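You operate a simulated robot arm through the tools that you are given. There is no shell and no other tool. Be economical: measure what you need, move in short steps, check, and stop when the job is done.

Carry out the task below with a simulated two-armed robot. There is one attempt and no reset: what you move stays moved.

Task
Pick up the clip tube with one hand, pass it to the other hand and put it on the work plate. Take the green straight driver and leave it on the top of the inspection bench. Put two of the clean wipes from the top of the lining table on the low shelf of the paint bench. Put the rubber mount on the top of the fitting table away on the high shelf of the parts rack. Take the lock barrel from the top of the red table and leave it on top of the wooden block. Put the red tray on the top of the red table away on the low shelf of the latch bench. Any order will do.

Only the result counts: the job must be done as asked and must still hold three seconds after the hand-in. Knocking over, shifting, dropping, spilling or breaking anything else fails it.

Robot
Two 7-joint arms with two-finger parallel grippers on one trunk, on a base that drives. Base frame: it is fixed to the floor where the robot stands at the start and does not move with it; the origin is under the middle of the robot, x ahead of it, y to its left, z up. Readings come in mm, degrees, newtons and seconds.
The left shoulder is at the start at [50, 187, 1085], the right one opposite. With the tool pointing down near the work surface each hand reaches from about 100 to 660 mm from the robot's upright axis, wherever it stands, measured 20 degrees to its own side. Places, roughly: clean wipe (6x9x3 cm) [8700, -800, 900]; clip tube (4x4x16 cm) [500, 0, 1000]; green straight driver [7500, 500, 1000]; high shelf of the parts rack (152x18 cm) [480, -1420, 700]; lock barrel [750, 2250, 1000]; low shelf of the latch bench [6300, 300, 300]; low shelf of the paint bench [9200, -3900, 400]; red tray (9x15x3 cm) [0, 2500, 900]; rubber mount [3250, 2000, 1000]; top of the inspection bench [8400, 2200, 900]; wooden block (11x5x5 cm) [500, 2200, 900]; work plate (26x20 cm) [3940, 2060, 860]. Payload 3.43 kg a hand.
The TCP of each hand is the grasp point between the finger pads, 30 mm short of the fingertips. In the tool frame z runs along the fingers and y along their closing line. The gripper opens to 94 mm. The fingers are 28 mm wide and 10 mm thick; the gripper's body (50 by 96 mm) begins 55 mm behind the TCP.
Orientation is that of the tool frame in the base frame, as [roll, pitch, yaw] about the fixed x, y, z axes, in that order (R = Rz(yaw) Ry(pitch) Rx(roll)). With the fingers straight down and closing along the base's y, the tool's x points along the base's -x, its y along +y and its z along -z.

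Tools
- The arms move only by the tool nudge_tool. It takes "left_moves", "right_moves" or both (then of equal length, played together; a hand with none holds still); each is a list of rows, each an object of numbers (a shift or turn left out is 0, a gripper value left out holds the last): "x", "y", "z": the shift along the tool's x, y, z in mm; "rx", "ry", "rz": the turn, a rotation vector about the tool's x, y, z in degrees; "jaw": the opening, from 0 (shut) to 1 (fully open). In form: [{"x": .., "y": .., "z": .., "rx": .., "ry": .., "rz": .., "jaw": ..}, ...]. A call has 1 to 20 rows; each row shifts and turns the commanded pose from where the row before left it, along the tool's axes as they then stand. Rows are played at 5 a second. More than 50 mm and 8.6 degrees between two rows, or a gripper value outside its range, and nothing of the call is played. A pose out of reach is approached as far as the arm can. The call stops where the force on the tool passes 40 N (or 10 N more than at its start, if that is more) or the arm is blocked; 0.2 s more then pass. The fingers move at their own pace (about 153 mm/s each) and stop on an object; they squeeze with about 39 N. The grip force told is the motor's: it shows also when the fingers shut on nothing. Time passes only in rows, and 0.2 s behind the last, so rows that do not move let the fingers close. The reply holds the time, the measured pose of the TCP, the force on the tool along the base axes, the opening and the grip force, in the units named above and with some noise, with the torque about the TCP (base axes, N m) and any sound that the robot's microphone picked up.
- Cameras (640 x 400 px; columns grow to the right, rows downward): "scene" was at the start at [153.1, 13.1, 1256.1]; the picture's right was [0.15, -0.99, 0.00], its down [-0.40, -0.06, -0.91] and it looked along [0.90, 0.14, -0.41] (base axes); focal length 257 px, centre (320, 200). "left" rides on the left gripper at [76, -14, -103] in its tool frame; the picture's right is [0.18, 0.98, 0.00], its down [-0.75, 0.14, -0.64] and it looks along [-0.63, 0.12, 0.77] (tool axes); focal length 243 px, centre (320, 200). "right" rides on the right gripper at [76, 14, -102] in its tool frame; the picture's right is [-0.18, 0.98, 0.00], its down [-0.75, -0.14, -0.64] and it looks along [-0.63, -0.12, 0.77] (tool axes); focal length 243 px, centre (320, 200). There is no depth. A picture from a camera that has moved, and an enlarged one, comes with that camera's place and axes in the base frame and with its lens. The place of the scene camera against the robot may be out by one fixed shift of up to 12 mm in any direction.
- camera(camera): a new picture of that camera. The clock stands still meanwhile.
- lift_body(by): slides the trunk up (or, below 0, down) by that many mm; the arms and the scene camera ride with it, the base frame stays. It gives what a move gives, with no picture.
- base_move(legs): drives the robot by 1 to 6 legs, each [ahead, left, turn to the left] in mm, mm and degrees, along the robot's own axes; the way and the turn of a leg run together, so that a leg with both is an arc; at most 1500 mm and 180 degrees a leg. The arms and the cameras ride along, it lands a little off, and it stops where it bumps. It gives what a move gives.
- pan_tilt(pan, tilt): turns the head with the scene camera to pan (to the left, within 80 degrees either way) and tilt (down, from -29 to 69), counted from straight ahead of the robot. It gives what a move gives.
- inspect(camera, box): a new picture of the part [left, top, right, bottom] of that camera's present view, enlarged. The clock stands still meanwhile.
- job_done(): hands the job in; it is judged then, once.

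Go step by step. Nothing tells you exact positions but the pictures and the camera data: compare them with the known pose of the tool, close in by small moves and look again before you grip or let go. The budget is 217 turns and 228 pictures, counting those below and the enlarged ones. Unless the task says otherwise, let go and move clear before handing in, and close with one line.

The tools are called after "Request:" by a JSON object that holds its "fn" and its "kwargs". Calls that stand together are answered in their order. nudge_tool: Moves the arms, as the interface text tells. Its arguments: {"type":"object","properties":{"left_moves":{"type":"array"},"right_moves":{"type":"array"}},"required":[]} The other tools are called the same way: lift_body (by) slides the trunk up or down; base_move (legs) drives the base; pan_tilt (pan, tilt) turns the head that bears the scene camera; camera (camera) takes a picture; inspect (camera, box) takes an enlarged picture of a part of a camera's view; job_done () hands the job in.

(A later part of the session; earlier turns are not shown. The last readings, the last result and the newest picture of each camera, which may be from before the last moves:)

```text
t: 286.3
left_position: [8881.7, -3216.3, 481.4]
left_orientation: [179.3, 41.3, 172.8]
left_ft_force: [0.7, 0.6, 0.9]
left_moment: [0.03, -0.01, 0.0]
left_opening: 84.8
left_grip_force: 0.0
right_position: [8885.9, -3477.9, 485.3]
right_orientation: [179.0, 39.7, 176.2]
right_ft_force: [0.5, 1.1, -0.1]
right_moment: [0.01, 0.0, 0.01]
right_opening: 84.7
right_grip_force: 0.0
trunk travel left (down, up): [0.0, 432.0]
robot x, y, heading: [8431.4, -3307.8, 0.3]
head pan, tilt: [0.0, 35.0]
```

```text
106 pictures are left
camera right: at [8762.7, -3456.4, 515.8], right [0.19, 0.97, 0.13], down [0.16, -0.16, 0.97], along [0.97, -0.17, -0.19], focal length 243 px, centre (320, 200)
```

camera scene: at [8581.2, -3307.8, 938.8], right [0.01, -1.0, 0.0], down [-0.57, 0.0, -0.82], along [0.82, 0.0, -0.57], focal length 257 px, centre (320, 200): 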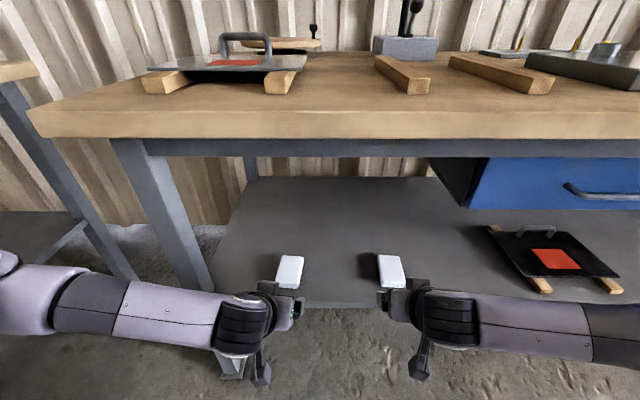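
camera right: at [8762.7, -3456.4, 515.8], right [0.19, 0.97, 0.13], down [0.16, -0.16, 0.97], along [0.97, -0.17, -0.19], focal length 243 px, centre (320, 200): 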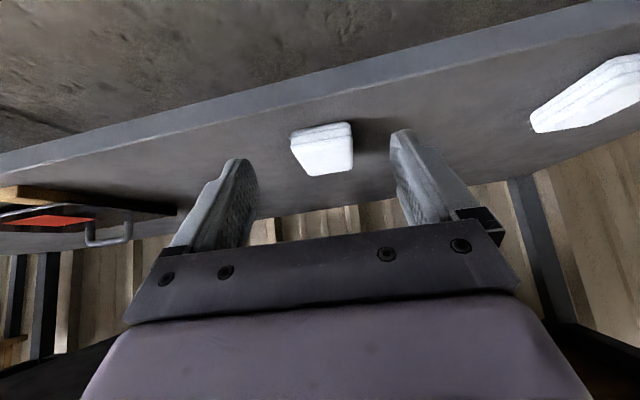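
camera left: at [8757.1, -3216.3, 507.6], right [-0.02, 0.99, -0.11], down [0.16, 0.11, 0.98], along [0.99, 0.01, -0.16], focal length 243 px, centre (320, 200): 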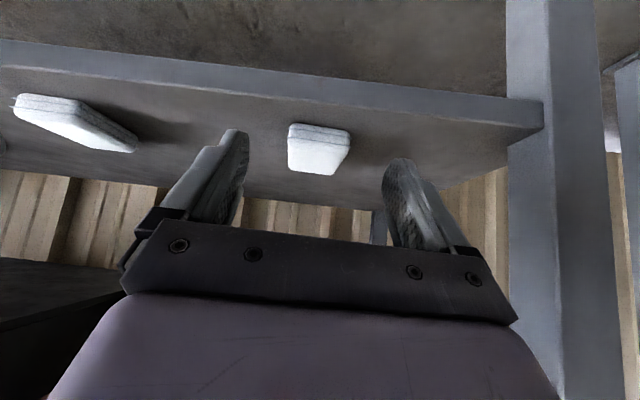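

Both wipes are on the paint bench's low shelf. I'll back out, raise up, and restore the hands.

Request:
{"fn": "base_move", "kwargs": {"legs": [[-550, 0, 0]]}}

Request:
{"fn": "lift_body", "kwargs": {"by": 300}}

Request:
{"fn": "nudge_tool", "kwargs": {"left_moves": [{"z": -36, "x": -30, "jaw": 1}, {"z": -36, "x": -30}, {"z": -36, "x": -30}, {"z": -36, "x": -30}, {"z": -36, "x": -30}, {"z": -36, "x": -30}, {"z": -36, "x": -30}, {"z": -36, "x": -30}, {"ry": 8}, {"ry": 8}, {"ry": 8}, {"ry": 8}, {"ry": 8}, {}], "right_moves": [{"z": -36, "x": -30, "jaw": 1}, {"z": -36, "x": -30}, {"z": -36, "x": -30}, {"z": -36, "x": -30}, {"z": -36, "x": -30}, {"z": -36, "x": -30}, {"z": -36, "x": -30}, {"z": -36, "x": -30}, {"ry": 8}, {"ry": 8}, {"ry": 8}, {"ry": 8}, {"ry": 8}, {}]}}

Request:
{"fn": "pan_tilt", "kwargs": {"pan": 80, "tilt": 10}}

Request:
{"fn": "camera", "kwargs": {"camera": "scene"}}

```text
t: 289.5
left_position: [8331.0, -3220.0, 481.0]
left_orientation: [179.2, 41.2, 172.6]
left_ft_force: [-0.2, -0.2, 0.0]
left_moment: [-0.05, 0.0, 0.0]
left_opening: 84.8
left_grip_force: 0.1
right_position: [8334.9, -3480.5, 484.9]
right_orientation: [178.9, 39.8, 176.2]
right_ft_force: [-0.6, 0.6, -0.3]
right_moment: [0.02, 0.0, 0.03]
right_opening: 84.8
right_grip_force: 0.1
trunk travel left (down, up): [0.0, 432.0]
robot x, y, heading: [7880.4, -3312.3, 0.4]
head pan, tilt: [0.0, 35.0]
```

```text
t: 292.5
left_position: [8330.9, -3220.1, 779.7]
left_orientation: [179.3, 41.2, 172.7]
left_ft_force: [-0.1, -0.1, 0.5]
left_moment: [-0.02, 0.01, 0.0]
left_opening: 84.7
left_grip_force: 0.0
right_position: [8335.2, -3480.1, 784.9]
right_orientation: [179.0, 39.8, 176.2]
right_ft_force: [-0.5, -0.3, -0.4]
right_moment: [0.04, -0.01, -0.03]
right_opening: 84.7
right_grip_force: 0.1
trunk travel left (down, up): [-300.0, 132.0]
robot x, y, heading: [7882.5, -3311.5, 0.3]
head pan, tilt: [0.0, 35.0]
```

```text
t: 295.5
left_position: [8321.6, -3223.1, 1155.4]
left_orientation: [179.5, 1.1, 173.1]
left_ft_force: [0.1, 0.1, -0.6]
left_moment: [0.0, 0.0, -0.03]
left_opening: 93.7
left_grip_force: 0.1
right_position: [8334.0, -3485.0, 1160.0]
right_orientation: [179.2, -0.3, 176.9]
right_ft_force: [0.8, 0.4, -0.6]
right_moment: [0.01, -0.02, -0.01]
right_opening: 94.0
right_grip_force: 0.1
trunk travel left (down, up): [-300.0, 132.0]
robot x, y, heading: [7879.5, -3312.3, 0.1]
head pan, tilt: [0.0, 35.0]
```

```text
t: 297.0
left_position: [8320.1, -3222.5, 1155.8]
left_orientation: [179.6, 1.2, 173.1]
left_ft_force: [0.5, 0.3, 0.2]
left_moment: [0.01, 0.01, 0.04]
left_opening: 94.2
left_grip_force: 0.0
right_position: [8334.1, -3484.7, 1159.3]
right_orientation: [179.2, -0.2, 176.9]
right_ft_force: [-0.2, 0.2, 0.6]
right_moment: [0.0, 0.02, 0.03]
right_opening: 94.1
right_grip_force: 0.0
trunk travel left (down, up): [-300.0, 132.0]
robot x, y, heading: [7881.2, -3306.4, 0.3]
head pan, tilt: [80.0, 10.0]
```

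```text
105 pictures are left
camera scene: at [7958.1, -3219.3, 1278.9], right [0.99, -0.17, 0.0], down [-0.03, -0.17, -0.98], along [0.17, 0.97, -0.17], focal length 257 px, centre (320, 200)
```

scene: 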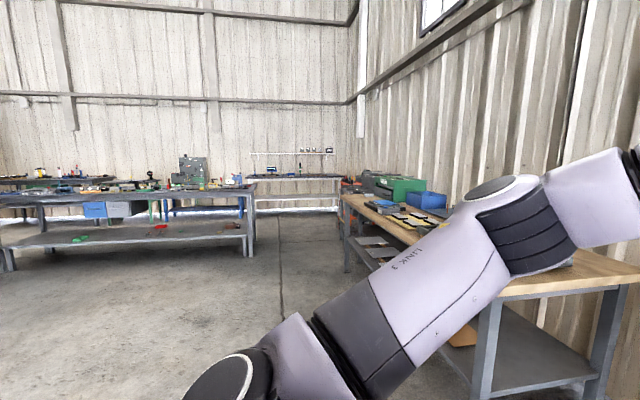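

I'll return to the fitting table along the aisle I know is clear.

Request:
{"fn": "base_move", "kwargs": {"legs": [[0, 0, 90], [0, -230, 0], [1500, 0, 0], [1500, 0, 0], [1500, 0, 0]]}}

Request:
{"fn": "pan_tilt", "kwargs": {"pan": 60, "tilt": 15}}

Request:
{"fn": "camera", "kwargs": {"camera": "scene"}}

```text
t: 323.8
left_position: [7853.6, 1648.5, 1155.8]
left_orientation: [179.5, 1.2, -94.1]
left_ft_force: [1.0, 0.1, 0.8]
left_moment: [0.01, 0.01, 0.01]
left_opening: 94.1
left_grip_force: 0.1
right_position: [8115.1, 1674.5, 1159.3]
right_orientation: [179.2, -0.2, -90.4]
right_ft_force: [-0.1, -0.4, 0.3]
right_moment: [-0.02, -0.01, -0.01]
right_opening: 94.1
right_grip_force: 0.1
trunk travel left (down, up): [-300.0, 132.0]
robot x, y, heading: [7959.7, 1208.0, 92.8]
head pan, tilt: [80.0, 10.0]
```

```text
t: 324.6
left_position: [7852.8, 1647.8, 1154.9]
left_orientation: [179.5, 1.3, -94.0]
left_ft_force: [-0.5, 0.2, 0.0]
left_moment: [0.0, -0.02, -0.01]
left_opening: 94.0
left_grip_force: 0.0
right_position: [8114.2, 1673.1, 1160.5]
right_orientation: [179.3, -0.1, -90.4]
right_ft_force: [0.0, 0.2, 0.1]
right_moment: [0.0, 0.02, 0.01]
right_opening: 93.6
right_grip_force: 0.0
trunk travel left (down, up): [-300.0, 132.0]
robot x, y, heading: [7960.5, 1210.3, 92.8]
head pan, tilt: [60.0, 15.0]
```

```text
104 pictures are left
camera scene: at [7878.0, 1311.5, 1270.8], right [0.45, 0.89, 0.0], down [0.23, -0.12, -0.97], along [-0.86, 0.44, -0.26], focal length 257 px, centre (320, 200)
```

scene: 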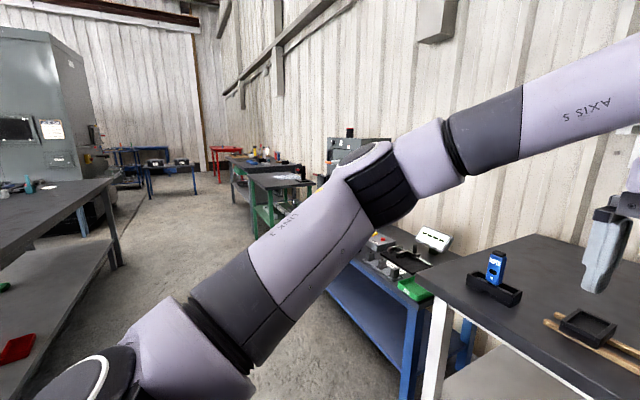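

Request:
{"fn": "base_move", "kwargs": {"legs": [[0, 0, -2.8], [0, 1500, 0], [0, 1500, 0], [0, 1450, 0]]}}

Request:
{"fn": "pan_tilt", "kwargs": {"pan": 0, "tilt": 25}}

Request:
{"fn": "camera", "kwargs": {"camera": "scene"}}

```text
t: 346.3
left_position: [3442.0, 1677.0, 1155.6]
left_orientation: [179.6, 1.2, -97.9]
left_ft_force: [0.7, 0.0, 0.7]
left_moment: [-0.01, 0.02, -0.03]
left_opening: 93.9
left_grip_force: 0.0
right_position: [3705.0, 1686.0, 1160.4]
right_orientation: [179.1, -0.2, -94.3]
right_ft_force: [-0.1, 0.0, 0.5]
right_moment: [-0.01, 0.02, 0.0]
right_opening: 94.0
right_grip_force: 0.0
trunk travel left (down, up): [-300.0, 132.0]
robot x, y, heading: [3522.9, 1235.9, 89.2]
head pan, tilt: [60.0, 15.0]
```

```text
t: 347.6
left_position: [3443.1, 1678.3, 1155.3]
left_orientation: [179.6, 1.1, -97.8]
left_ft_force: [-0.4, -0.6, -0.4]
left_moment: [0.0, 0.0, -0.02]
left_opening: 94.2
left_grip_force: 0.1
right_position: [3705.1, 1685.6, 1159.5]
right_orientation: [179.3, -0.2, -94.2]
right_ft_force: [0.3, 0.9, -0.2]
right_moment: [0.01, -0.01, 0.0]
right_opening: 93.8
right_grip_force: 0.0
trunk travel left (down, up): [-300.0, 132.0]
robot x, y, heading: [3522.6, 1236.4, 89.3]
head pan, tilt: [0.0, 25.0]
```

```text
103 pictures are left
camera scene: at [3527.3, 1384.6, 1254.6], right [1.0, -0.01, 0.0], down [-0.01, -0.42, -0.91], along [0.01, 0.91, -0.42], focal length 257 px, centre (320, 200)
```

scene: 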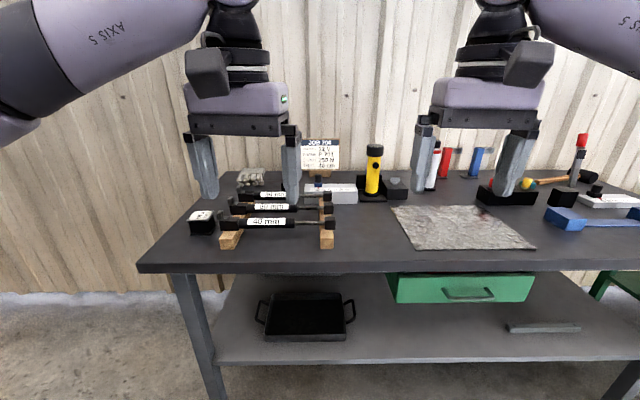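

The grey mat at about [3950, 2040] is the work plate. I'll zoom in to find the rubber mount on this table.

Request:
{"fn": "inspect", "kwargs": {"camera": "scene", "box": [170, 160, 350, 260]}}

Request:
{"fn": "inspect", "kwargs": {"camera": "scene", "box": [340, 120, 640, 260]}}

```text
3.56 times, centred on (260, 210) of scene
camera zoom: at [3527.3, 1384.6, 1254.6], right [1.0, -0.01, 0.0], down [-0.01, -0.42, -0.91], along [0.01, 0.91, -0.42], focal length 913 px, centre (533, 164)
```

zoom: 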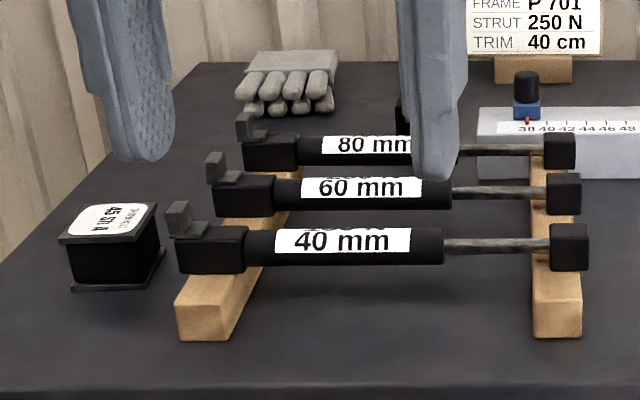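

```text
2.13 times, centred on (490, 190) of scene
camera zoom: at [3527.3, 1384.6, 1254.6], right [1.0, -0.01, 0.0], down [-0.01, -0.42, -0.91], along [0.01, 0.91, -0.42], focal length 548 px, centre (-43, 221)
```

zoom: 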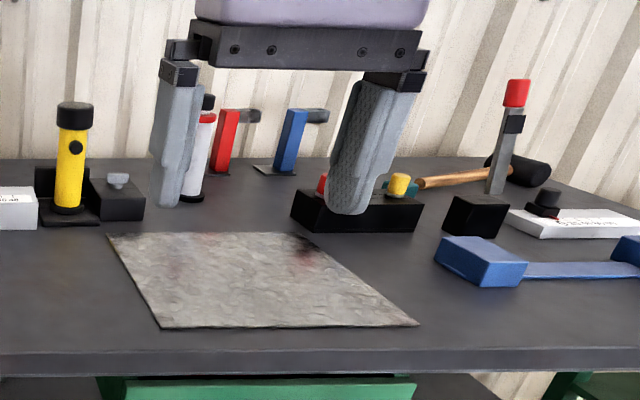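

The rubber mount is the black block marked "45 Sh A" at about [3203, 2010], close to the strut rack. I'll approach and turn the left hand 90° so its fingers close front-to-back.

Request:
{"fn": "base_move", "kwargs": {"legs": [[0, 120, 0.7], [270, 0, 0]]}}

Request:
{"fn": "nudge_tool", "kwargs": {"left_moves": [{"y": 45, "rz": 8.2}, {"y": 45, "rz": 8.2}, {"rz": 8.2}, {"rz": 8.2}, {"rz": 8.2}, {"rz": 8.2}, {"rz": 8.2}, {"rz": 8.2}, {"rz": 8.2}, {"rz": 8.2}, {}]}}

Request:
{"fn": "pan_tilt", "kwargs": {"pan": 20, "tilt": 45}}

Request:
{"fn": "camera", "kwargs": {"camera": "scene"}}

Request:
{"fn": "camera", "kwargs": {"camera": "left"}}

```text
t: 350.3
left_position: [3317.5, 1946.6, 1155.7]
left_orientation: [179.6, 1.3, -97.2]
left_ft_force: [0.8, 0.5, 0.3]
left_moment: [-0.02, -0.01, 0.0]
left_opening: 94.0
left_grip_force: 0.0
right_position: [3580.7, 1959.0, 1159.4]
right_orientation: [179.2, -0.2, -93.4]
right_ft_force: [0.7, 0.4, -0.6]
right_moment: [-0.01, -0.02, 0.0]
right_opening: 94.1
right_grip_force: 0.0
trunk travel left (down, up): [-300.0, 132.0]
robot x, y, heading: [3399.2, 1507.4, 90.1]
head pan, tilt: [0.0, 25.0]
```

```text
t: 352.7
left_position: [3302.9, 1812.6, 1098.9]
left_orientation: [178.7, -0.3, -179.1]
left_ft_force: [-0.4, -0.5, 0.3]
left_moment: [0.01, -0.02, 0.0]
left_opening: 93.9
left_grip_force: 0.1
left hand out of reach, approached as far as the arm can: row 5, 6, 7, 8, 9, 10
right_position: [3580.7, 1958.1, 1158.9]
right_orientation: [179.1, -0.1, -93.5]
right_ft_force: [0.9, 0.6, 0.3]
right_moment: [0.04, -0.01, 0.01]
right_opening: 93.9
right_grip_force: 0.0
trunk travel left (down, up): [-300.0, 132.0]
robot x, y, heading: [3404.0, 1508.9, 90.0]
head pan, tilt: [0.0, 25.0]
```

```text
t: 353.5
left_position: [3304.5, 1814.0, 1098.7]
left_orientation: [178.7, -0.3, -179.1]
left_ft_force: [1.0, -0.6, 0.3]
left_moment: [-0.02, -0.01, -0.01]
left_opening: 94.2
left_grip_force: 0.1
right_position: [3580.8, 1958.8, 1159.2]
right_orientation: [179.3, -0.3, -93.4]
right_ft_force: [0.2, 0.3, -0.6]
right_moment: [0.01, 0.01, -0.02]
right_opening: 93.8
right_grip_force: 0.0
trunk travel left (down, up): [-300.0, 132.0]
robot x, y, heading: [3400.8, 1503.8, 89.7]
head pan, tilt: [20.0, 45.0]
```

```text
100 pictures are left
camera scene: at [3378.9, 1638.9, 1224.1], right [0.94, 0.34, 0.0], down [0.24, -0.66, -0.71], along [-0.24, 0.67, -0.71], focal length 257 px, centre (320, 200)
```

scene: 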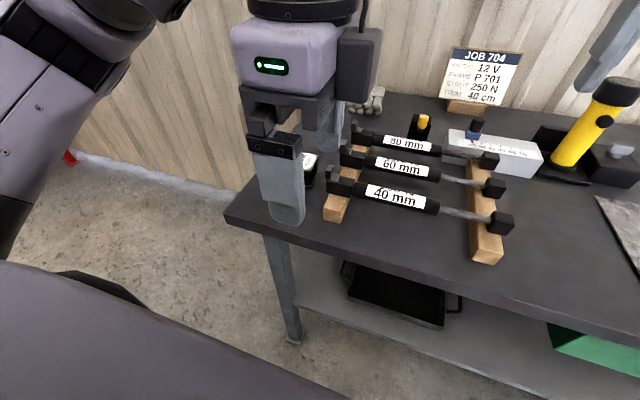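

```text
99 pictures are left
camera left: at [3229.0, 1796.3, 1201.6], right [-0.2, 0.98, 0.02], down [0.75, 0.14, 0.64], along [0.62, 0.15, -0.77], focal length 243 px, centre (320, 200)
```

left: 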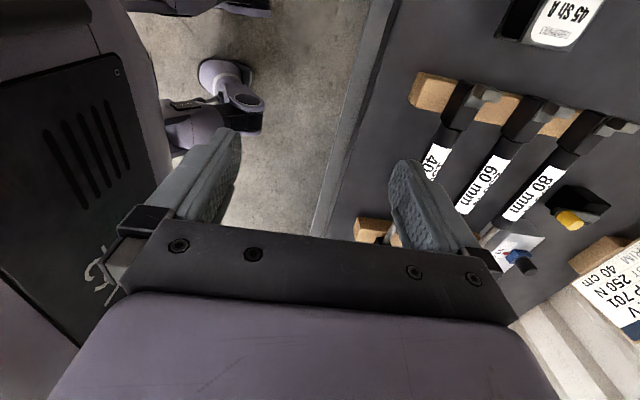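

Request:
{"fn": "nudge_tool", "kwargs": {"left_moves": [{"x": 30, "y": 40}, {"x": 30, "y": 40}, {"x": 30, "y": 40}, {"x": 11, "y": 40}, {"y": 36}, {}]}}

Request:
{"fn": "camera", "kwargs": {"camera": "left"}}

```text
t: 354.9
left_position: [3286.7, 1813.2, 1068.7]
left_orientation: [178.8, -0.4, -179.1]
left_ft_force: [-0.1, 0.4, -0.6]
left_moment: [-0.01, -0.02, -0.01]
left_opening: 93.8
left_grip_force: 0.0
left hand out of reach, approached as far as the arm can: row 1, 2, 3, 4, 5
right_position: [3580.4, 1957.9, 1159.0]
right_orientation: [179.2, -0.2, -93.4]
right_ft_force: [-0.2, -0.3, -0.4]
right_moment: [-0.03, -0.03, -0.01]
right_opening: 93.9
right_grip_force: 0.0
trunk travel left (down, up): [-300.0, 132.0]
robot x, y, heading: [3401.9, 1503.3, 89.8]
head pan, tilt: [20.0, 45.0]
```

```text
98 pictures are left
camera left: at [3212.5, 1796.0, 1170.9], right [-0.2, 0.98, 0.02], down [0.76, 0.14, 0.64], along [0.62, 0.15, -0.77], focal length 243 px, centre (320, 200)
```

left: 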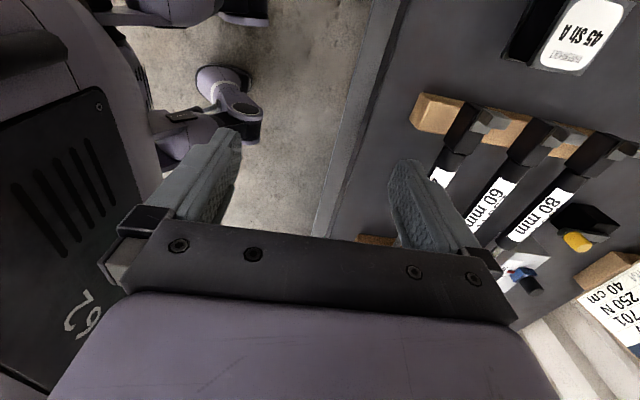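

That wrist direction runs out of reach, so I'll rotate the other way.

Request:
{"fn": "nudge_tool", "kwargs": {"left_moves": [{"z": -30}, {"z": -30}, {"rz": -8.5}, {"rz": -8.5}, {"rz": -8.5}, {"rz": -8.5}, {"rz": -8.5}, {"rz": -8.5}, {"rz": -8.5}, {"rz": -8.5}, {"rz": -8.5}, {"rz": -8.5}, {"rz": -8.5}, {"rz": -8.5}, {"rz": -8.5}, {"rz": -8.5}, {"rz": -8.5}, {"rz": -8.5}, {"rz": -8.5}]}}

Request:
{"fn": "nudge_tool", "kwargs": {"left_moves": [{"rz": -8.5}, {"rz": -8.5}, {"rz": -8.5}, {"rz": -8.5}, {}]}}

Request:
{"fn": "camera", "kwargs": {"camera": "scene"}}

```text
t: 358.9
left_position: [3293.5, 1800.1, 1123.2]
left_orientation: [-179.2, 1.0, -34.5]
left_ft_force: [-0.7, 0.1, 0.6]
left_moment: [0.04, -0.02, 0.02]
left_opening: 93.7
left_grip_force: 0.0
left hand out of reach, approached as far as the arm can: row 1, 2
right_position: [3580.5, 1957.4, 1159.5]
right_orientation: [179.2, -0.2, -93.5]
right_ft_force: [-0.3, 0.0, -0.2]
right_moment: [0.01, -0.01, 0.0]
right_opening: 94.0
right_grip_force: 0.1
trunk travel left (down, up): [-300.0, 132.0]
robot x, y, heading: [3405.3, 1504.3, 89.7]
head pan, tilt: [20.0, 45.0]
```

```text
t: 360.1
left_position: [3294.2, 1801.3, 1123.1]
left_orientation: [-178.8, 0.4, -0.6]
left_ft_force: [-0.6, -0.5, -0.2]
left_moment: [-0.04, -0.05, 0.01]
left_opening: 93.9
left_grip_force: 0.1
right_position: [3580.9, 1958.8, 1159.9]
right_orientation: [179.2, -0.3, -93.5]
right_ft_force: [0.9, 0.0, 0.0]
right_moment: [-0.03, 0.01, -0.03]
right_opening: 93.8
right_grip_force: 0.2
trunk travel left (down, up): [-300.0, 132.0]
robot x, y, heading: [3403.4, 1507.4, 89.9]
head pan, tilt: [20.0, 45.0]
```

```text
97 pictures are left
camera scene: at [3378.8, 1638.9, 1224.0], right [0.94, 0.34, 0.0], down [0.24, -0.67, -0.71], along [-0.24, 0.67, -0.71], focal length 257 px, centre (320, 200)
```

scene: 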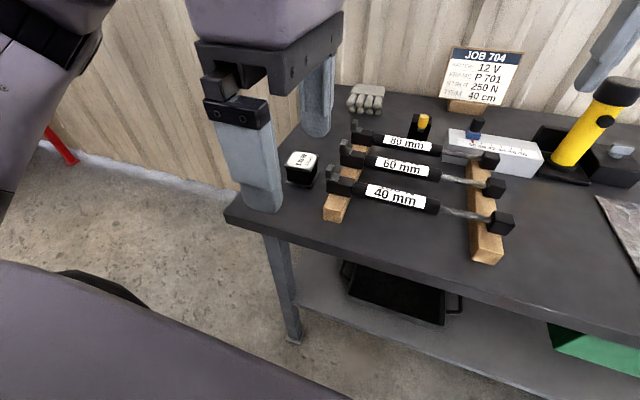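

Yaw 0 works. I'll move over the mount.

Request:
{"fn": "nudge_tool", "kwargs": {"left_moves": [{"x": -20, "y": -44}, {"x": -20, "y": -44}, {"x": -20, "y": -44}, {"x": -20, "y": -44}, {"x": -15, "y": -40}, {"z": 30}, {"z": 30}, {}]}}

Request:
{"fn": "camera", "kwargs": {"camera": "left"}}

Request:
{"fn": "camera", "kwargs": {"camera": "scene"}}

```text
t: 361.9
left_position: [3199.7, 2019.9, 1069.1]
left_orientation: [-178.7, 0.4, -0.7]
left_ft_force: [0.3, 0.3, 0.9]
left_moment: [-0.02, -0.03, -0.02]
left_opening: 93.8
left_grip_force: 0.0
right_position: [3581.4, 1958.9, 1160.8]
right_orientation: [179.2, -0.1, -93.6]
right_ft_force: [0.3, 0.1, -0.2]
right_moment: [0.03, 0.01, 0.0]
right_opening: 94.1
right_grip_force: 0.0
trunk travel left (down, up): [-300.0, 132.0]
robot x, y, heading: [3400.9, 1507.6, 90.1]
head pan, tilt: [20.0, 45.0]
```

```text
96 pictures are left
camera left: at [3278.5, 2031.3, 1170.4], right [0.17, -0.98, -0.02], down [-0.75, -0.15, 0.64], along [-0.64, -0.09, -0.76], focal length 243 px, centre (320, 200)
```

left: 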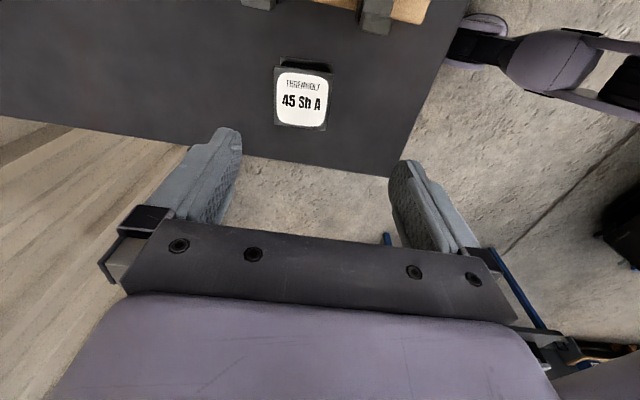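

```text
95 pictures are left
camera scene: at [3378.8, 1638.8, 1224.0], right [0.94, 0.34, 0.0], down [0.24, -0.67, -0.71], along [-0.24, 0.67, -0.71], focal length 257 px, centre (320, 200)
```

scene: 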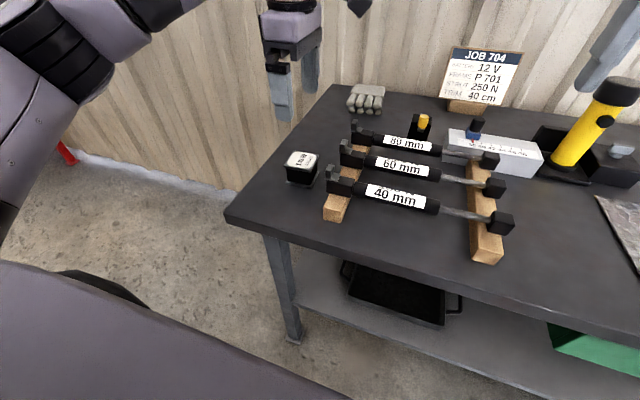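

The mount's centre is at about [3193, 2042] with its top near z 908 and a yaw of about 10°. I'll align and go part way down.

Request:
{"fn": "nudge_tool", "kwargs": {"left_moves": [{"x": -7, "y": -22}, {"rz": -8}, {"z": 40}, {"z": 40}, {"z": 20}, {}]}}

Request:
{"fn": "camera", "kwargs": {"camera": "left"}}

Request:
{"fn": "inspect", "kwargs": {"camera": "scene", "box": [230, 80, 390, 240]}}

```text
t: 363.3
left_position: [3193.1, 2042.5, 970.3]
left_orientation: [-178.7, 0.2, 7.3]
left_ft_force: [0.5, -0.5, -0.9]
left_moment: [0.01, -0.03, 0.05]
left_opening: 94.2
left_grip_force: 0.1
right_position: [3580.7, 1957.9, 1159.0]
right_orientation: [179.2, -0.2, -93.5]
right_ft_force: [0.4, -0.3, -1.0]
right_moment: [0.01, 0.0, 0.0]
right_opening: 94.3
right_grip_force: 0.0
trunk travel left (down, up): [-300.0, 132.0]
robot x, y, heading: [3401.1, 1506.2, 90.0]
head pan, tilt: [20.0, 45.0]
```

```text
94 pictures are left
camera left: at [3269.2, 2064.8, 1071.8], right [0.31, -0.95, -0.02], down [-0.73, -0.25, 0.64], along [-0.62, -0.18, -0.77], focal length 243 px, centre (320, 200)
```

left: 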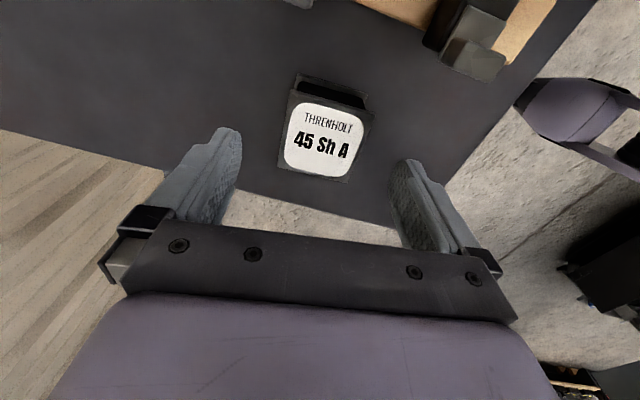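

```text
2.50 times, centred on (310, 160) of scene
camera zoom: at [3378.8, 1638.9, 1224.0], right [0.94, 0.34, 0.0], down [0.24, -0.67, -0.71], along [-0.24, 0.67, -0.71], focal length 642 px, centre (345, 300)
```

zoom: 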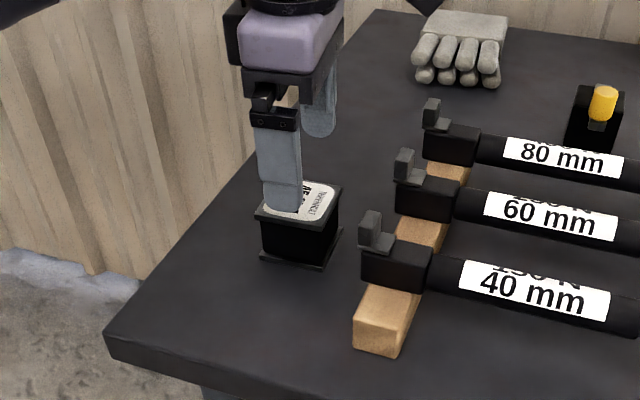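

Request:
{"fn": "nudge_tool", "kwargs": {"left_moves": [{"rz": 2, "x": -2}, {"z": 40}, {"z": 34}, {}]}}

Request:
{"fn": "camera", "kwargs": {"camera": "left"}}

```text
t: 364.3
left_position: [3189.3, 2045.5, 895.7]
left_orientation: [-178.7, 0.3, 5.3]
left_ft_force: [0.4, -0.1, -0.2]
left_moment: [-0.04, -0.02, -0.01]
left_opening: 93.8
left_grip_force: 0.0
right_position: [3579.8, 1958.2, 1160.2]
right_orientation: [179.1, -0.2, -93.4]
right_ft_force: [-0.4, -0.4, 0.3]
right_moment: [0.0, 0.03, -0.02]
right_opening: 94.0
right_grip_force: 0.0
trunk travel left (down, up): [-300.0, 132.0]
robot x, y, heading: [3405.2, 1505.6, 89.9]
head pan, tilt: [20.0, 45.0]
```

```text
92 pictures are left
camera left: at [3266.3, 2063.8, 997.2], right [0.27, -0.96, -0.02], down [-0.73, -0.22, 0.64], along [-0.62, -0.16, -0.77], focal length 243 px, centre (320, 200)
```

left: 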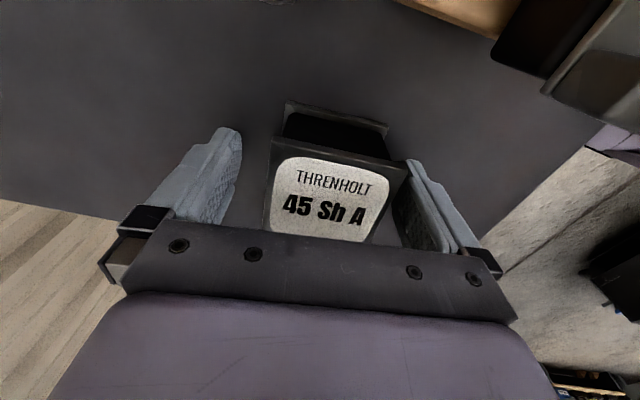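

The mount sits a little toward the near finger. I'll shift 5 mm and close.

Request:
{"fn": "nudge_tool", "kwargs": {"left_moves": [{"y": 6}, {}, {"jaw": 0}, {}, {}, {}]}}

Request:
{"fn": "nudge_tool", "kwargs": {"left_moves": [{"z": -15}, {"z": -40}, {"z": -40}, {"z": -40}, {}]}}

Request:
{"fn": "camera", "kwargs": {"camera": "left"}}

Request:
{"fn": "camera", "kwargs": {"camera": "scene"}}

```text
t: 365.7
left_position: [3191.0, 2037.5, 895.1]
left_orientation: [-178.7, 0.3, 5.3]
left_ft_force: [0.4, 0.1, 1.3]
left_moment: [-0.17, -0.05, -0.05]
left_opening: 63.3
left_grip_force: 38.9
right_position: [3580.5, 1958.4, 1159.6]
right_orientation: [179.2, -0.2, -93.5]
right_ft_force: [-0.5, 0.1, 0.4]
right_moment: [0.01, 0.01, -0.01]
right_opening: 93.8
right_grip_force: 0.1
trunk travel left (down, up): [-300.0, 132.0]
robot x, y, heading: [3404.0, 1503.5, 90.2]
head pan, tilt: [20.0, 45.0]
```

```text
t: 366.9
left_position: [3191.2, 2034.9, 1031.1]
left_orientation: [-178.7, 0.3, 5.3]
left_ft_force: [-0.9, -0.1, -4.2]
left_moment: [0.0, -0.01, 0.0]
left_opening: 63.3
left_grip_force: 39.3
right_position: [3579.3, 1959.0, 1159.4]
right_orientation: [179.1, -0.2, -93.5]
right_ft_force: [0.0, -0.1, 0.2]
right_moment: [0.03, -0.02, 0.02]
right_opening: 93.9
right_grip_force: 0.1
trunk travel left (down, up): [-300.0, 132.0]
robot x, y, heading: [3403.1, 1503.8, 90.1]
head pan, tilt: [20.0, 45.0]
```

```text
91 pictures are left
camera left: at [3267.2, 2055.7, 1133.0], right [0.27, -0.96, -0.02], down [-0.73, -0.22, 0.64], along [-0.62, -0.16, -0.77], focal length 243 px, centre (320, 200)
```

left: 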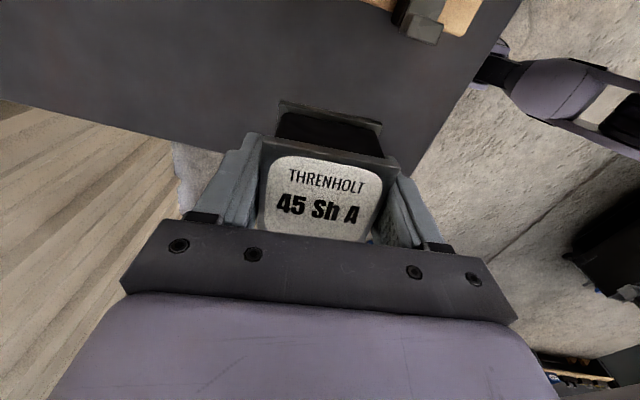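

```text
90 pictures are left
camera scene: at [3378.6, 1639.3, 1223.9], right [0.94, 0.34, 0.0], down [0.24, -0.67, -0.71], along [-0.24, 0.66, -0.71], focal length 257 px, centre (320, 200)
```

scene: 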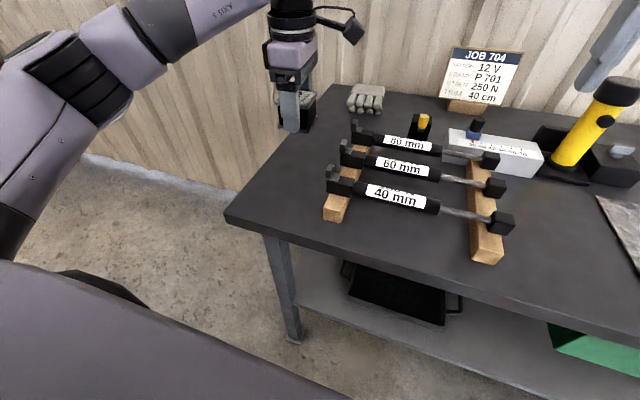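

The mount is held securely. I'll pull it in and drive back toward the start area, where the parts rack is.

Request:
{"fn": "nudge_tool", "kwargs": {"left_moves": [{"z": -30}, {"y": 45}, {"y": 45}, {"y": 40}, {}]}}

Request:
{"fn": "base_move", "kwargs": {"legs": [[-200, 0, 0], [0, 0, 90], [900, -500, 0], [1000, 0, 0], [512, 500, 0], [700, 200, 0]]}}

Request:
{"fn": "pan_tilt", "kwargs": {"pan": 0, "tilt": 20}}

Request:
{"fn": "camera", "kwargs": {"camera": "scene"}}

```text
t: 368.1
left_position: [3204.3, 1904.6, 1056.0]
left_orientation: [-178.7, 0.3, 5.2]
left_ft_force: [-0.1, 0.7, -3.5]
left_moment: [-0.01, 0.01, 0.0]
left_opening: 63.3
left_grip_force: 39.1
right_position: [3580.4, 1958.7, 1160.1]
right_orientation: [179.2, -0.2, -93.5]
right_ft_force: [0.7, -0.5, -0.4]
right_moment: [0.01, 0.0, -0.02]
right_opening: 94.1
right_grip_force: 0.0
trunk travel left (down, up): [-300.0, 132.0]
robot x, y, heading: [3401.5, 1504.7, 90.1]
head pan, tilt: [20.0, 45.0]
```

```text
t: 390.4
left_position: [-121.4, 912.7, 1056.7]
left_orientation: [-178.7, 0.3, 95.2]
left_ft_force: [-0.1, -0.3, -2.6]
left_moment: [0.02, 0.02, -0.03]
left_opening: 63.3
left_grip_force: 39.2
right_position: [-173.7, 1287.2, 1159.4]
right_orientation: [179.2, -0.3, -3.6]
right_ft_force: [-0.3, -0.1, -0.5]
right_moment: [-0.05, 0.01, 0.0]
right_opening: 94.2
right_grip_force: 0.0
trunk travel left (down, up): [-300.0, 132.0]
robot x, y, heading: [281.5, 1111.6, 179.9]
head pan, tilt: [20.0, 45.0]
```

```text
t: 391.2
left_position: [-121.9, 912.4, 1057.0]
left_orientation: [-178.6, 0.3, 95.2]
left_ft_force: [0.0, -0.2, -3.1]
left_moment: [0.03, 0.01, -0.03]
left_opening: 63.2
left_grip_force: 38.6
right_position: [-172.4, 1287.1, 1160.2]
right_orientation: [179.1, -0.2, -3.6]
right_ft_force: [0.5, -0.1, 0.0]
right_moment: [0.01, -0.01, 0.0]
right_opening: 93.9
right_grip_force: 0.0
trunk travel left (down, up): [-300.0, 132.0]
robot x, y, heading: [279.0, 1110.3, 179.7]
head pan, tilt: [0.0, 20.0]
```

```text
89 pictures are left
camera scene: at [132.2, 1109.2, 1262.5], right [0.0, 1.0, 0.0], down [0.34, 0.0, -0.94], along [-0.94, 0.0, -0.34], focal length 257 px, centre (320, 200)
```

scene: 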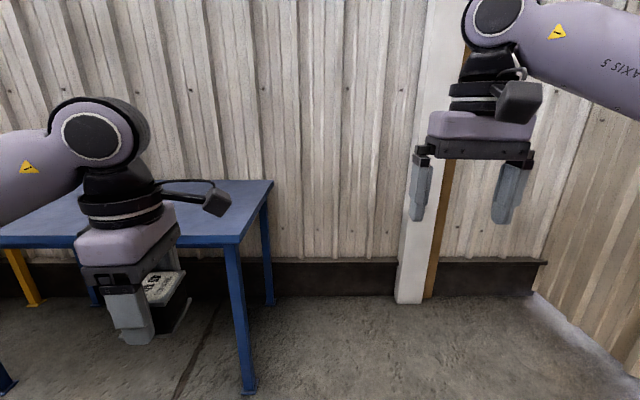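

The rear blue table ends at about [−710, 770]. I'll turn to face −y and go down the corridor between the tables.

Request:
{"fn": "base_move", "kwargs": {"legs": [[0, 0, 90], [0, -430, 0], [800, 0, 0]]}}

Request:
{"fn": "pan_tilt", "kwargs": {"pan": 10, "tilt": 22}}

Request:
{"fn": "camera", "kwargs": {"camera": "scene"}}

```text
t: 401.6
left_position: [53.3, -97.3, 1056.7]
left_orientation: [-178.8, 0.3, -174.4]
left_ft_force: [0.2, 0.3, -2.9]
left_moment: [0.02, -0.01, 0.0]
left_opening: 62.8
left_grip_force: 39.3
right_position: [-323.6, -151.2, 1160.3]
right_orientation: [179.2, -0.3, 86.8]
right_ft_force: [-0.4, 0.2, -1.0]
right_moment: [0.03, 0.0, 0.04]
right_opening: 94.0
right_grip_force: 0.1
trunk travel left (down, up): [-300.0, 132.0]
robot x, y, heading: [-145.7, 307.3, -89.8]
head pan, tilt: [0.0, 20.0]
```

```text
t: 402.4
left_position: [52.1, -96.7, 1057.5]
left_orientation: [-178.7, 0.3, -174.4]
left_ft_force: [-0.2, 0.4, -3.6]
left_moment: [0.03, -0.01, 0.0]
left_opening: 63.1
left_grip_force: 39.4
right_position: [-322.1, -153.0, 1160.0]
right_orientation: [179.2, -0.2, 86.9]
right_ft_force: [0.1, 0.1, -0.1]
right_moment: [0.01, 0.02, 0.01]
right_opening: 94.0
right_grip_force: 0.1
trunk travel left (down, up): [-300.0, 132.0]
robot x, y, heading: [-145.6, 301.0, -90.0]
head pan, tilt: [10.0, 22.0]
```

```text
88 pictures are left
camera scene: at [-127.4, 152.2, 1259.4], right [-0.98, -0.18, 0.0], down [-0.07, 0.37, -0.93], along [0.16, -0.91, -0.37], focal length 257 px, centre (320, 200)
```

scene: 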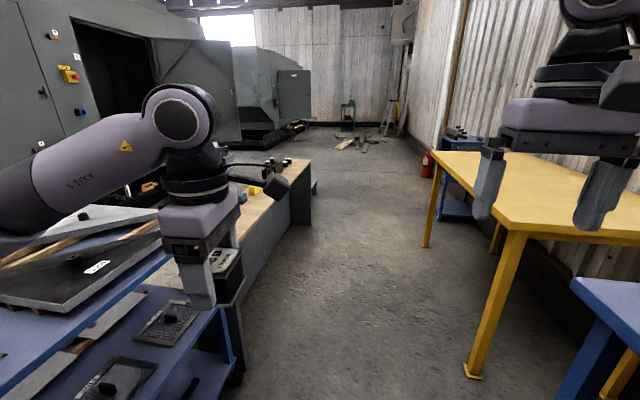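

A wooden-topped grey unit stands ahead on the left, around [480, -1420]. I'll move ahead and look at its near face.

Request:
{"fn": "base_move", "kwargs": {"legs": [[900, 0, 0]]}}

Request:
{"fn": "pan_tilt", "kwargs": {"pan": 60, "tilt": 25}}

Request:
{"fn": "camera", "kwargs": {"camera": "scene"}}

Request:
{"fn": "pan_tilt", "kwargs": {"pan": 0, "tilt": 30}}

Request:
{"fn": "camera", "kwargs": {"camera": "scene"}}

```text
t: 407.1
left_position: [56.3, -988.5, 1057.1]
left_orientation: [-178.7, 0.3, -174.4]
left_ft_force: [0.3, 0.4, -4.1]
left_moment: [-0.01, -0.03, 0.02]
left_opening: 63.4
left_grip_force: 39.0
right_position: [-319.5, -1043.0, 1159.2]
right_orientation: [179.2, -0.1, 87.0]
right_ft_force: [0.7, 1.0, -0.1]
right_moment: [0.0, 0.0, -0.01]
right_opening: 93.9
right_grip_force: 0.0
trunk travel left (down, up): [-300.0, 132.0]
robot x, y, heading: [-143.3, -588.7, -90.0]
head pan, tilt: [10.0, 22.0]
```

```text
t: 408.2
left_position: [57.0, -987.7, 1057.8]
left_orientation: [-178.6, 0.3, -174.4]
left_ft_force: [0.1, 0.2, -4.1]
left_moment: [0.02, -0.03, -0.01]
left_opening: 63.2
left_grip_force: 39.5
right_position: [-319.9, -1042.9, 1161.0]
right_orientation: [179.2, -0.2, 86.9]
right_ft_force: [-0.3, -0.5, 0.6]
right_moment: [-0.02, -0.04, 0.0]
right_opening: 94.1
right_grip_force: 0.1
trunk travel left (down, up): [-300.0, 132.0]
robot x, y, heading: [-145.3, -587.5, -89.7]
head pan, tilt: [60.0, 25.0]
```

```text
87 pictures are left
camera scene: at [-61.0, -693.6, 1254.5], right [-0.5, -0.87, 0.0], down [-0.37, 0.21, -0.91], along [0.79, -0.45, -0.42], focal length 257 px, centre (320, 200)
```

scene: 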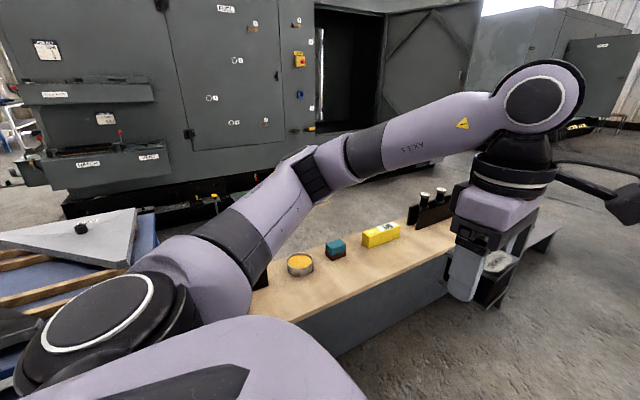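

```text
t: 409.5
left_position: [56.0, -986.9, 1057.4]
left_orientation: [-178.8, 0.2, -174.4]
left_ft_force: [0.5, -0.1, -2.8]
left_moment: [-0.01, 0.0, -0.02]
left_opening: 63.2
left_grip_force: 38.9
right_position: [-320.3, -1043.4, 1159.7]
right_orientation: [179.2, -0.3, 86.9]
right_ft_force: [1.1, -0.5, 0.4]
right_moment: [0.05, 0.0, -0.01]
right_opening: 94.0
right_grip_force: 0.0
trunk travel left (down, up): [-300.0, 132.0]
robot x, y, heading: [-146.8, -584.1, -89.8]
head pan, tilt: [0.0, 30.0]
```

```text
86 pictures are left
camera scene: at [-140.5, -738.2, 1246.6], right [-1.0, 0.0, 0.0], down [0.0, 0.5, -0.87], along [0.0, -0.87, -0.5], focal length 257 px, centre (320, 200)
```

scene: 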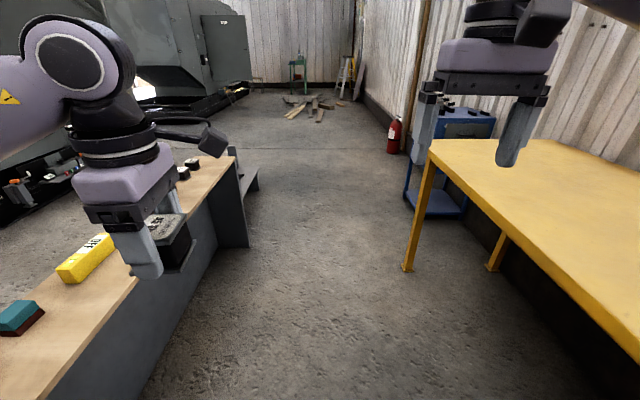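

Request:
{"fn": "pan_tilt", "kwargs": {"pan": 45, "tilt": 40}}

Request:
{"fn": "camera", "kwargs": {"camera": "scene"}}

```text
t: 410.6
left_position: [57.3, -987.7, 1057.5]
left_orientation: [-178.7, 0.3, -174.3]
left_ft_force: [-0.1, 0.4, -3.4]
left_moment: [-0.03, -0.01, 0.02]
left_opening: 63.1
left_grip_force: 38.9
right_position: [-319.1, -1042.7, 1159.9]
right_orientation: [179.2, -0.1, 86.9]
right_ft_force: [-0.7, 0.2, -0.4]
right_moment: [-0.02, -0.04, -0.01]
right_opening: 94.2
right_grip_force: 0.1
trunk travel left (down, up): [-300.0, 132.0]
robot x, y, heading: [-149.7, -588.9, -89.9]
head pan, tilt: [45.0, 40.0]
```

```text
85 pictures are left
camera scene: at [-80.6, -707.7, 1231.2], right [-0.71, -0.71, 0.0], down [-0.46, 0.45, -0.77], along [0.54, -0.54, -0.64], focal length 257 px, centre (320, 200)
```

scene: 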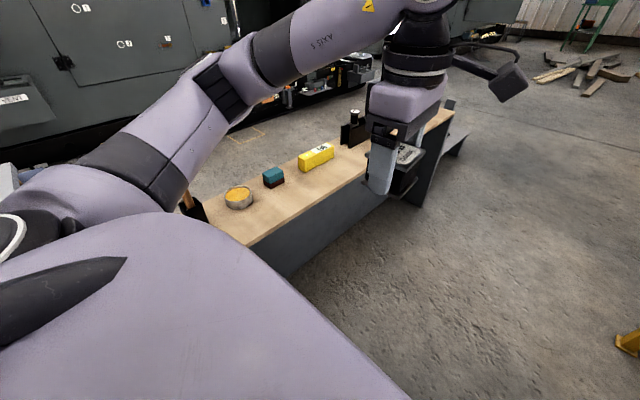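

The narrow wooden top, x ≈ 390–570 at z ≈ 700, is the parts rack's high shelf. I'll drive along it and turn to face it.

Request:
{"fn": "base_move", "kwargs": {"legs": [[750, 0, 0], [0, 0, 90]]}}

Request:
{"fn": "pan_tilt", "kwargs": {"pan": 0, "tilt": 45}}

Request:
{"fn": "camera", "kwargs": {"camera": "scene"}}

```text
t: 418.6
left_position: [256.9, -1134.1, 1057.3]
left_orientation: [-178.6, 0.3, -83.6]
left_ft_force: [-0.7, 0.4, -2.8]
left_moment: [-0.02, 0.01, 0.0]
left_opening: 63.2
left_grip_force: 39.1
right_position: [315.9, -1508.4, 1160.3]
right_orientation: [179.2, -0.1, 177.5]
right_ft_force: [-0.2, -1.0, 0.0]
right_moment: [0.0, -0.03, 0.04]
right_opening: 93.9
right_grip_force: 0.0
trunk travel left (down, up): [-300.0, 132.0]
robot x, y, heading: [-138.8, -1342.4, 0.7]
head pan, tilt: [45.0, 40.0]
```

```text
t: 419.7
left_position: [255.3, -1135.3, 1056.4]
left_orientation: [-178.7, 0.3, -83.7]
left_ft_force: [0.1, 0.2, -4.2]
left_moment: [0.0, -0.02, 0.03]
left_opening: 63.3
left_grip_force: 39.0
right_position: [315.7, -1509.8, 1160.0]
right_orientation: [179.2, -0.3, 177.5]
right_ft_force: [0.7, -0.5, 0.8]
right_moment: [0.03, 0.0, -0.01]
right_opening: 93.9
right_grip_force: 0.0
trunk travel left (down, up): [-300.0, 132.0]
robot x, y, heading: [-138.9, -1338.4, 0.7]
head pan, tilt: [0.0, 45.0]
```

```text
84 pictures are left
camera scene: at [2.2, -1338.1, 1224.0], right [0.02, -1.0, 0.0], down [-0.71, -0.01, -0.71], along [0.71, 0.01, -0.71], focal length 257 px, centre (320, 200)
```

scene: 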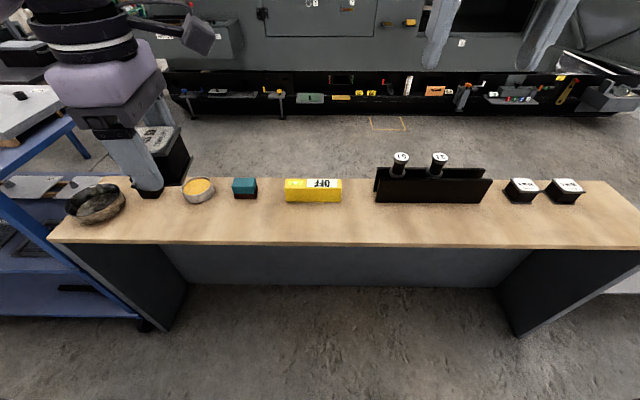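

Two similar mounts already sit on this wooden top. I'll lower the trunk a little to verify its height and see whether there is another shelf beneath.

Request:
{"fn": "lift_body", "kwargs": {"by": -250}}

Request:
{"fn": "camera", "kwargs": {"camera": "scene"}}

```text
t: 422.3
left_position: [254.8, -1133.2, 807.8]
left_orientation: [-178.7, 0.3, -83.7]
left_ft_force: [0.1, -0.5, -2.9]
left_moment: [-0.01, -0.01, 0.02]
left_opening: 63.3
left_grip_force: 39.0
right_position: [315.6, -1509.2, 910.4]
right_orientation: [179.2, -0.2, 177.5]
right_ft_force: [-0.2, -0.1, 0.3]
right_moment: [0.0, 0.05, 0.02]
right_opening: 93.6
right_grip_force: 0.1
trunk travel left (down, up): [-50.0, 382.0]
robot x, y, heading: [-144.0, -1340.0, 0.6]
head pan, tilt: [0.0, 45.0]
```

```text
83 pictures are left
camera scene: at [2.1, -1338.2, 974.0], right [0.01, -1.0, 0.0], down [-0.71, -0.01, -0.71], along [0.71, 0.01, -0.71], focal length 257 px, centre (320, 200)
```

scene: 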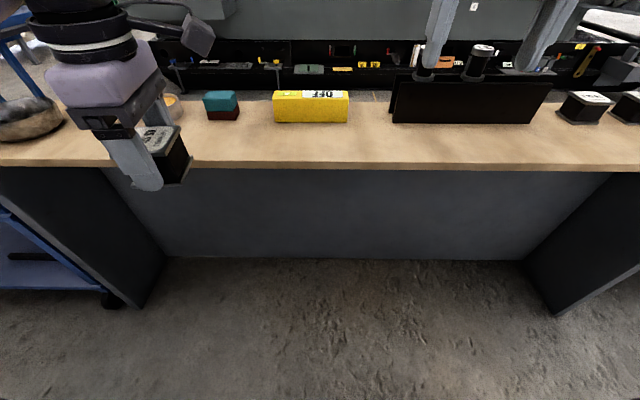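

The top is at z ≈ 690 with nothing below on this side, so it is the high shelf. There is a clear gap at about y = −1445, between the yellow box and the black stand. I'll move there.

Request:
{"fn": "lift_body", "kwargs": {"by": 150}}

Request:
{"fn": "base_move", "kwargs": {"legs": [[0, -270, -0.6], [120, 0, 0]]}}

Request:
{"fn": "pan_tilt", "kwargs": {"pan": 15, "tilt": 45}}

Request:
{"fn": "camera", "kwargs": {"camera": "scene"}}

Request:
{"fn": "camera", "kwargs": {"camera": "left"}}

```text
t: 424.0
left_position: [255.3, -1133.6, 957.0]
left_orientation: [-178.8, 0.3, -83.7]
left_ft_force: [0.2, 0.2, -3.6]
left_moment: [0.01, 0.01, 0.01]
left_opening: 63.1
left_grip_force: 38.9
right_position: [315.8, -1509.0, 1059.8]
right_orientation: [179.2, -0.3, 177.5]
right_ft_force: [0.1, -0.7, 0.2]
right_moment: [-0.02, 0.01, 0.03]
right_opening: 94.0
right_grip_force: 0.0
trunk travel left (down, up): [-200.0, 232.0]
robot x, y, heading: [-138.7, -1340.9, 0.8]
head pan, tilt: [0.0, 45.0]
```

```text
t: 426.8
left_position: [380.8, -1406.5, 956.0]
left_orientation: [-178.7, 0.3, -84.3]
left_ft_force: [-0.1, 0.8, -3.9]
left_moment: [-0.01, -0.04, -0.02]
left_opening: 63.3
left_grip_force: 38.6
right_position: [436.2, -1782.3, 1059.9]
right_orientation: [179.2, -0.2, 177.0]
right_ft_force: [0.9, -0.8, -0.3]
right_moment: [-0.02, 0.01, -0.02]
right_opening: 94.1
right_grip_force: 0.0
trunk travel left (down, up): [-200.0, 232.0]
robot x, y, heading: [-20.4, -1608.5, 0.6]
head pan, tilt: [0.0, 45.0]
```

```text
t: 427.5
left_position: [379.5, -1406.3, 955.5]
left_orientation: [-178.6, 0.2, -84.2]
left_ft_force: [0.3, -0.4, -3.6]
left_moment: [-0.03, -0.02, 0.01]
left_opening: 63.2
left_grip_force: 38.4
right_position: [435.0, -1782.4, 1060.6]
right_orientation: [179.2, -0.1, 177.0]
right_ft_force: [0.2, -0.4, -0.8]
right_moment: [-0.02, 0.02, 0.01]
right_opening: 93.9
right_grip_force: 0.1
trunk travel left (down, up): [-200.0, 232.0]
robot x, y, heading: [-17.5, -1611.8, 0.3]
head pan, tilt: [15.0, 45.0]
```

```text
82 pictures are left
camera scene: at [121.4, -1587.5, 1124.0], right [0.26, -0.96, 0.0], down [-0.68, -0.19, -0.71], along [0.68, 0.19, -0.71], focal length 257 px, centre (320, 200)
```

scene: 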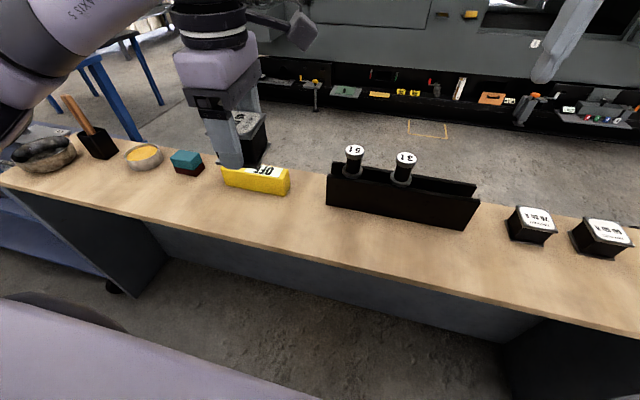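

```text
81 pictures are left
camera left: at [400.8, -1481.2, 1059.1], right [-0.96, -0.28, -0.02], down [-0.23, 0.73, 0.64], along [-0.16, 0.62, -0.77], focal length 243 px, centre (320, 200)
```

left: 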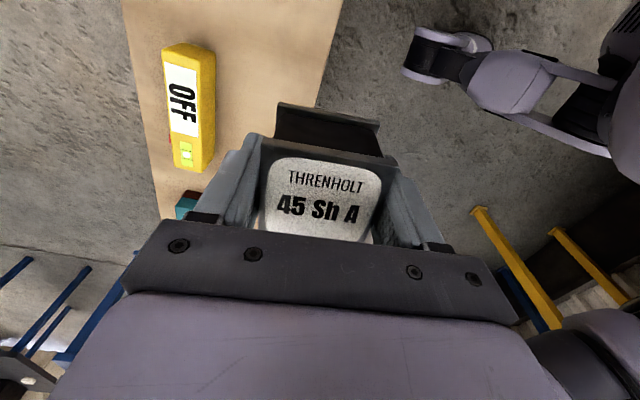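

The gap spans y −1392 to −1494. I'll move to [475, −1443] and lower toward the shelf.

Request:
{"fn": "nudge_tool", "kwargs": {"left_moves": [{"x": 24, "y": -42}, {"x": 23, "y": -42}, {"y": -7}, {"rz": 5}, {"z": 45}, {"z": 45}, {"z": 45}, {"z": 30}, {}]}}

Request:
{"fn": "camera", "kwargs": {"camera": "scene"}}

Request:
{"fn": "camera", "kwargs": {"camera": "left"}}

```text
t: 429.5
left_position: [478.4, -1443.0, 793.9]
left_orientation: [-178.7, 0.3, -89.2]
left_ft_force: [-0.5, 0.5, -4.5]
left_moment: [0.02, 0.02, -0.01]
left_opening: 63.4
left_grip_force: 39.2
right_position: [435.3, -1780.5, 1060.2]
right_orientation: [179.2, -0.1, 177.0]
right_ft_force: [-0.2, 0.3, -0.4]
right_moment: [0.0, 0.0, 0.03]
right_opening: 94.2
right_grip_force: 0.0
trunk travel left (down, up): [-200.0, 232.0]
robot x, y, heading: [-17.6, -1612.8, 0.3]
head pan, tilt: [15.0, 45.0]
```

```text
80 pictures are left
camera scene: at [121.4, -1587.4, 1124.0], right [0.26, -0.96, 0.0], down [-0.68, -0.19, -0.71], along [0.68, 0.19, -0.71], focal length 257 px, centre (320, 200)
```

scene: 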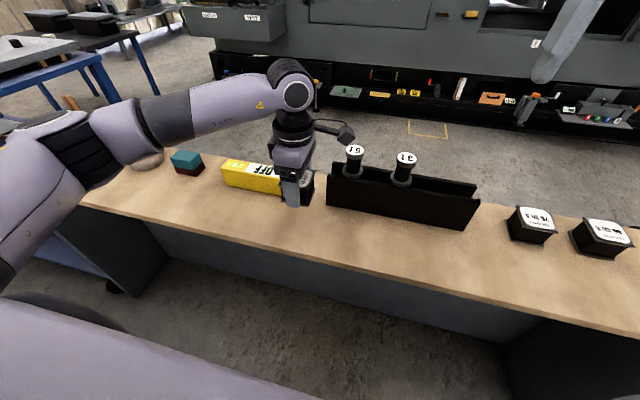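

```text
79 pictures are left
camera left: at [492.7, -1518.8, 896.2], right [-0.98, -0.2, -0.02], down [-0.17, 0.75, 0.64], along [-0.11, 0.63, -0.77], focal length 243 px, centre (320, 200)
```

left: 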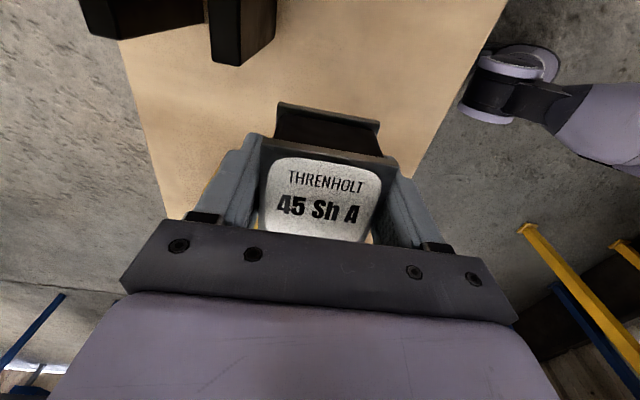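

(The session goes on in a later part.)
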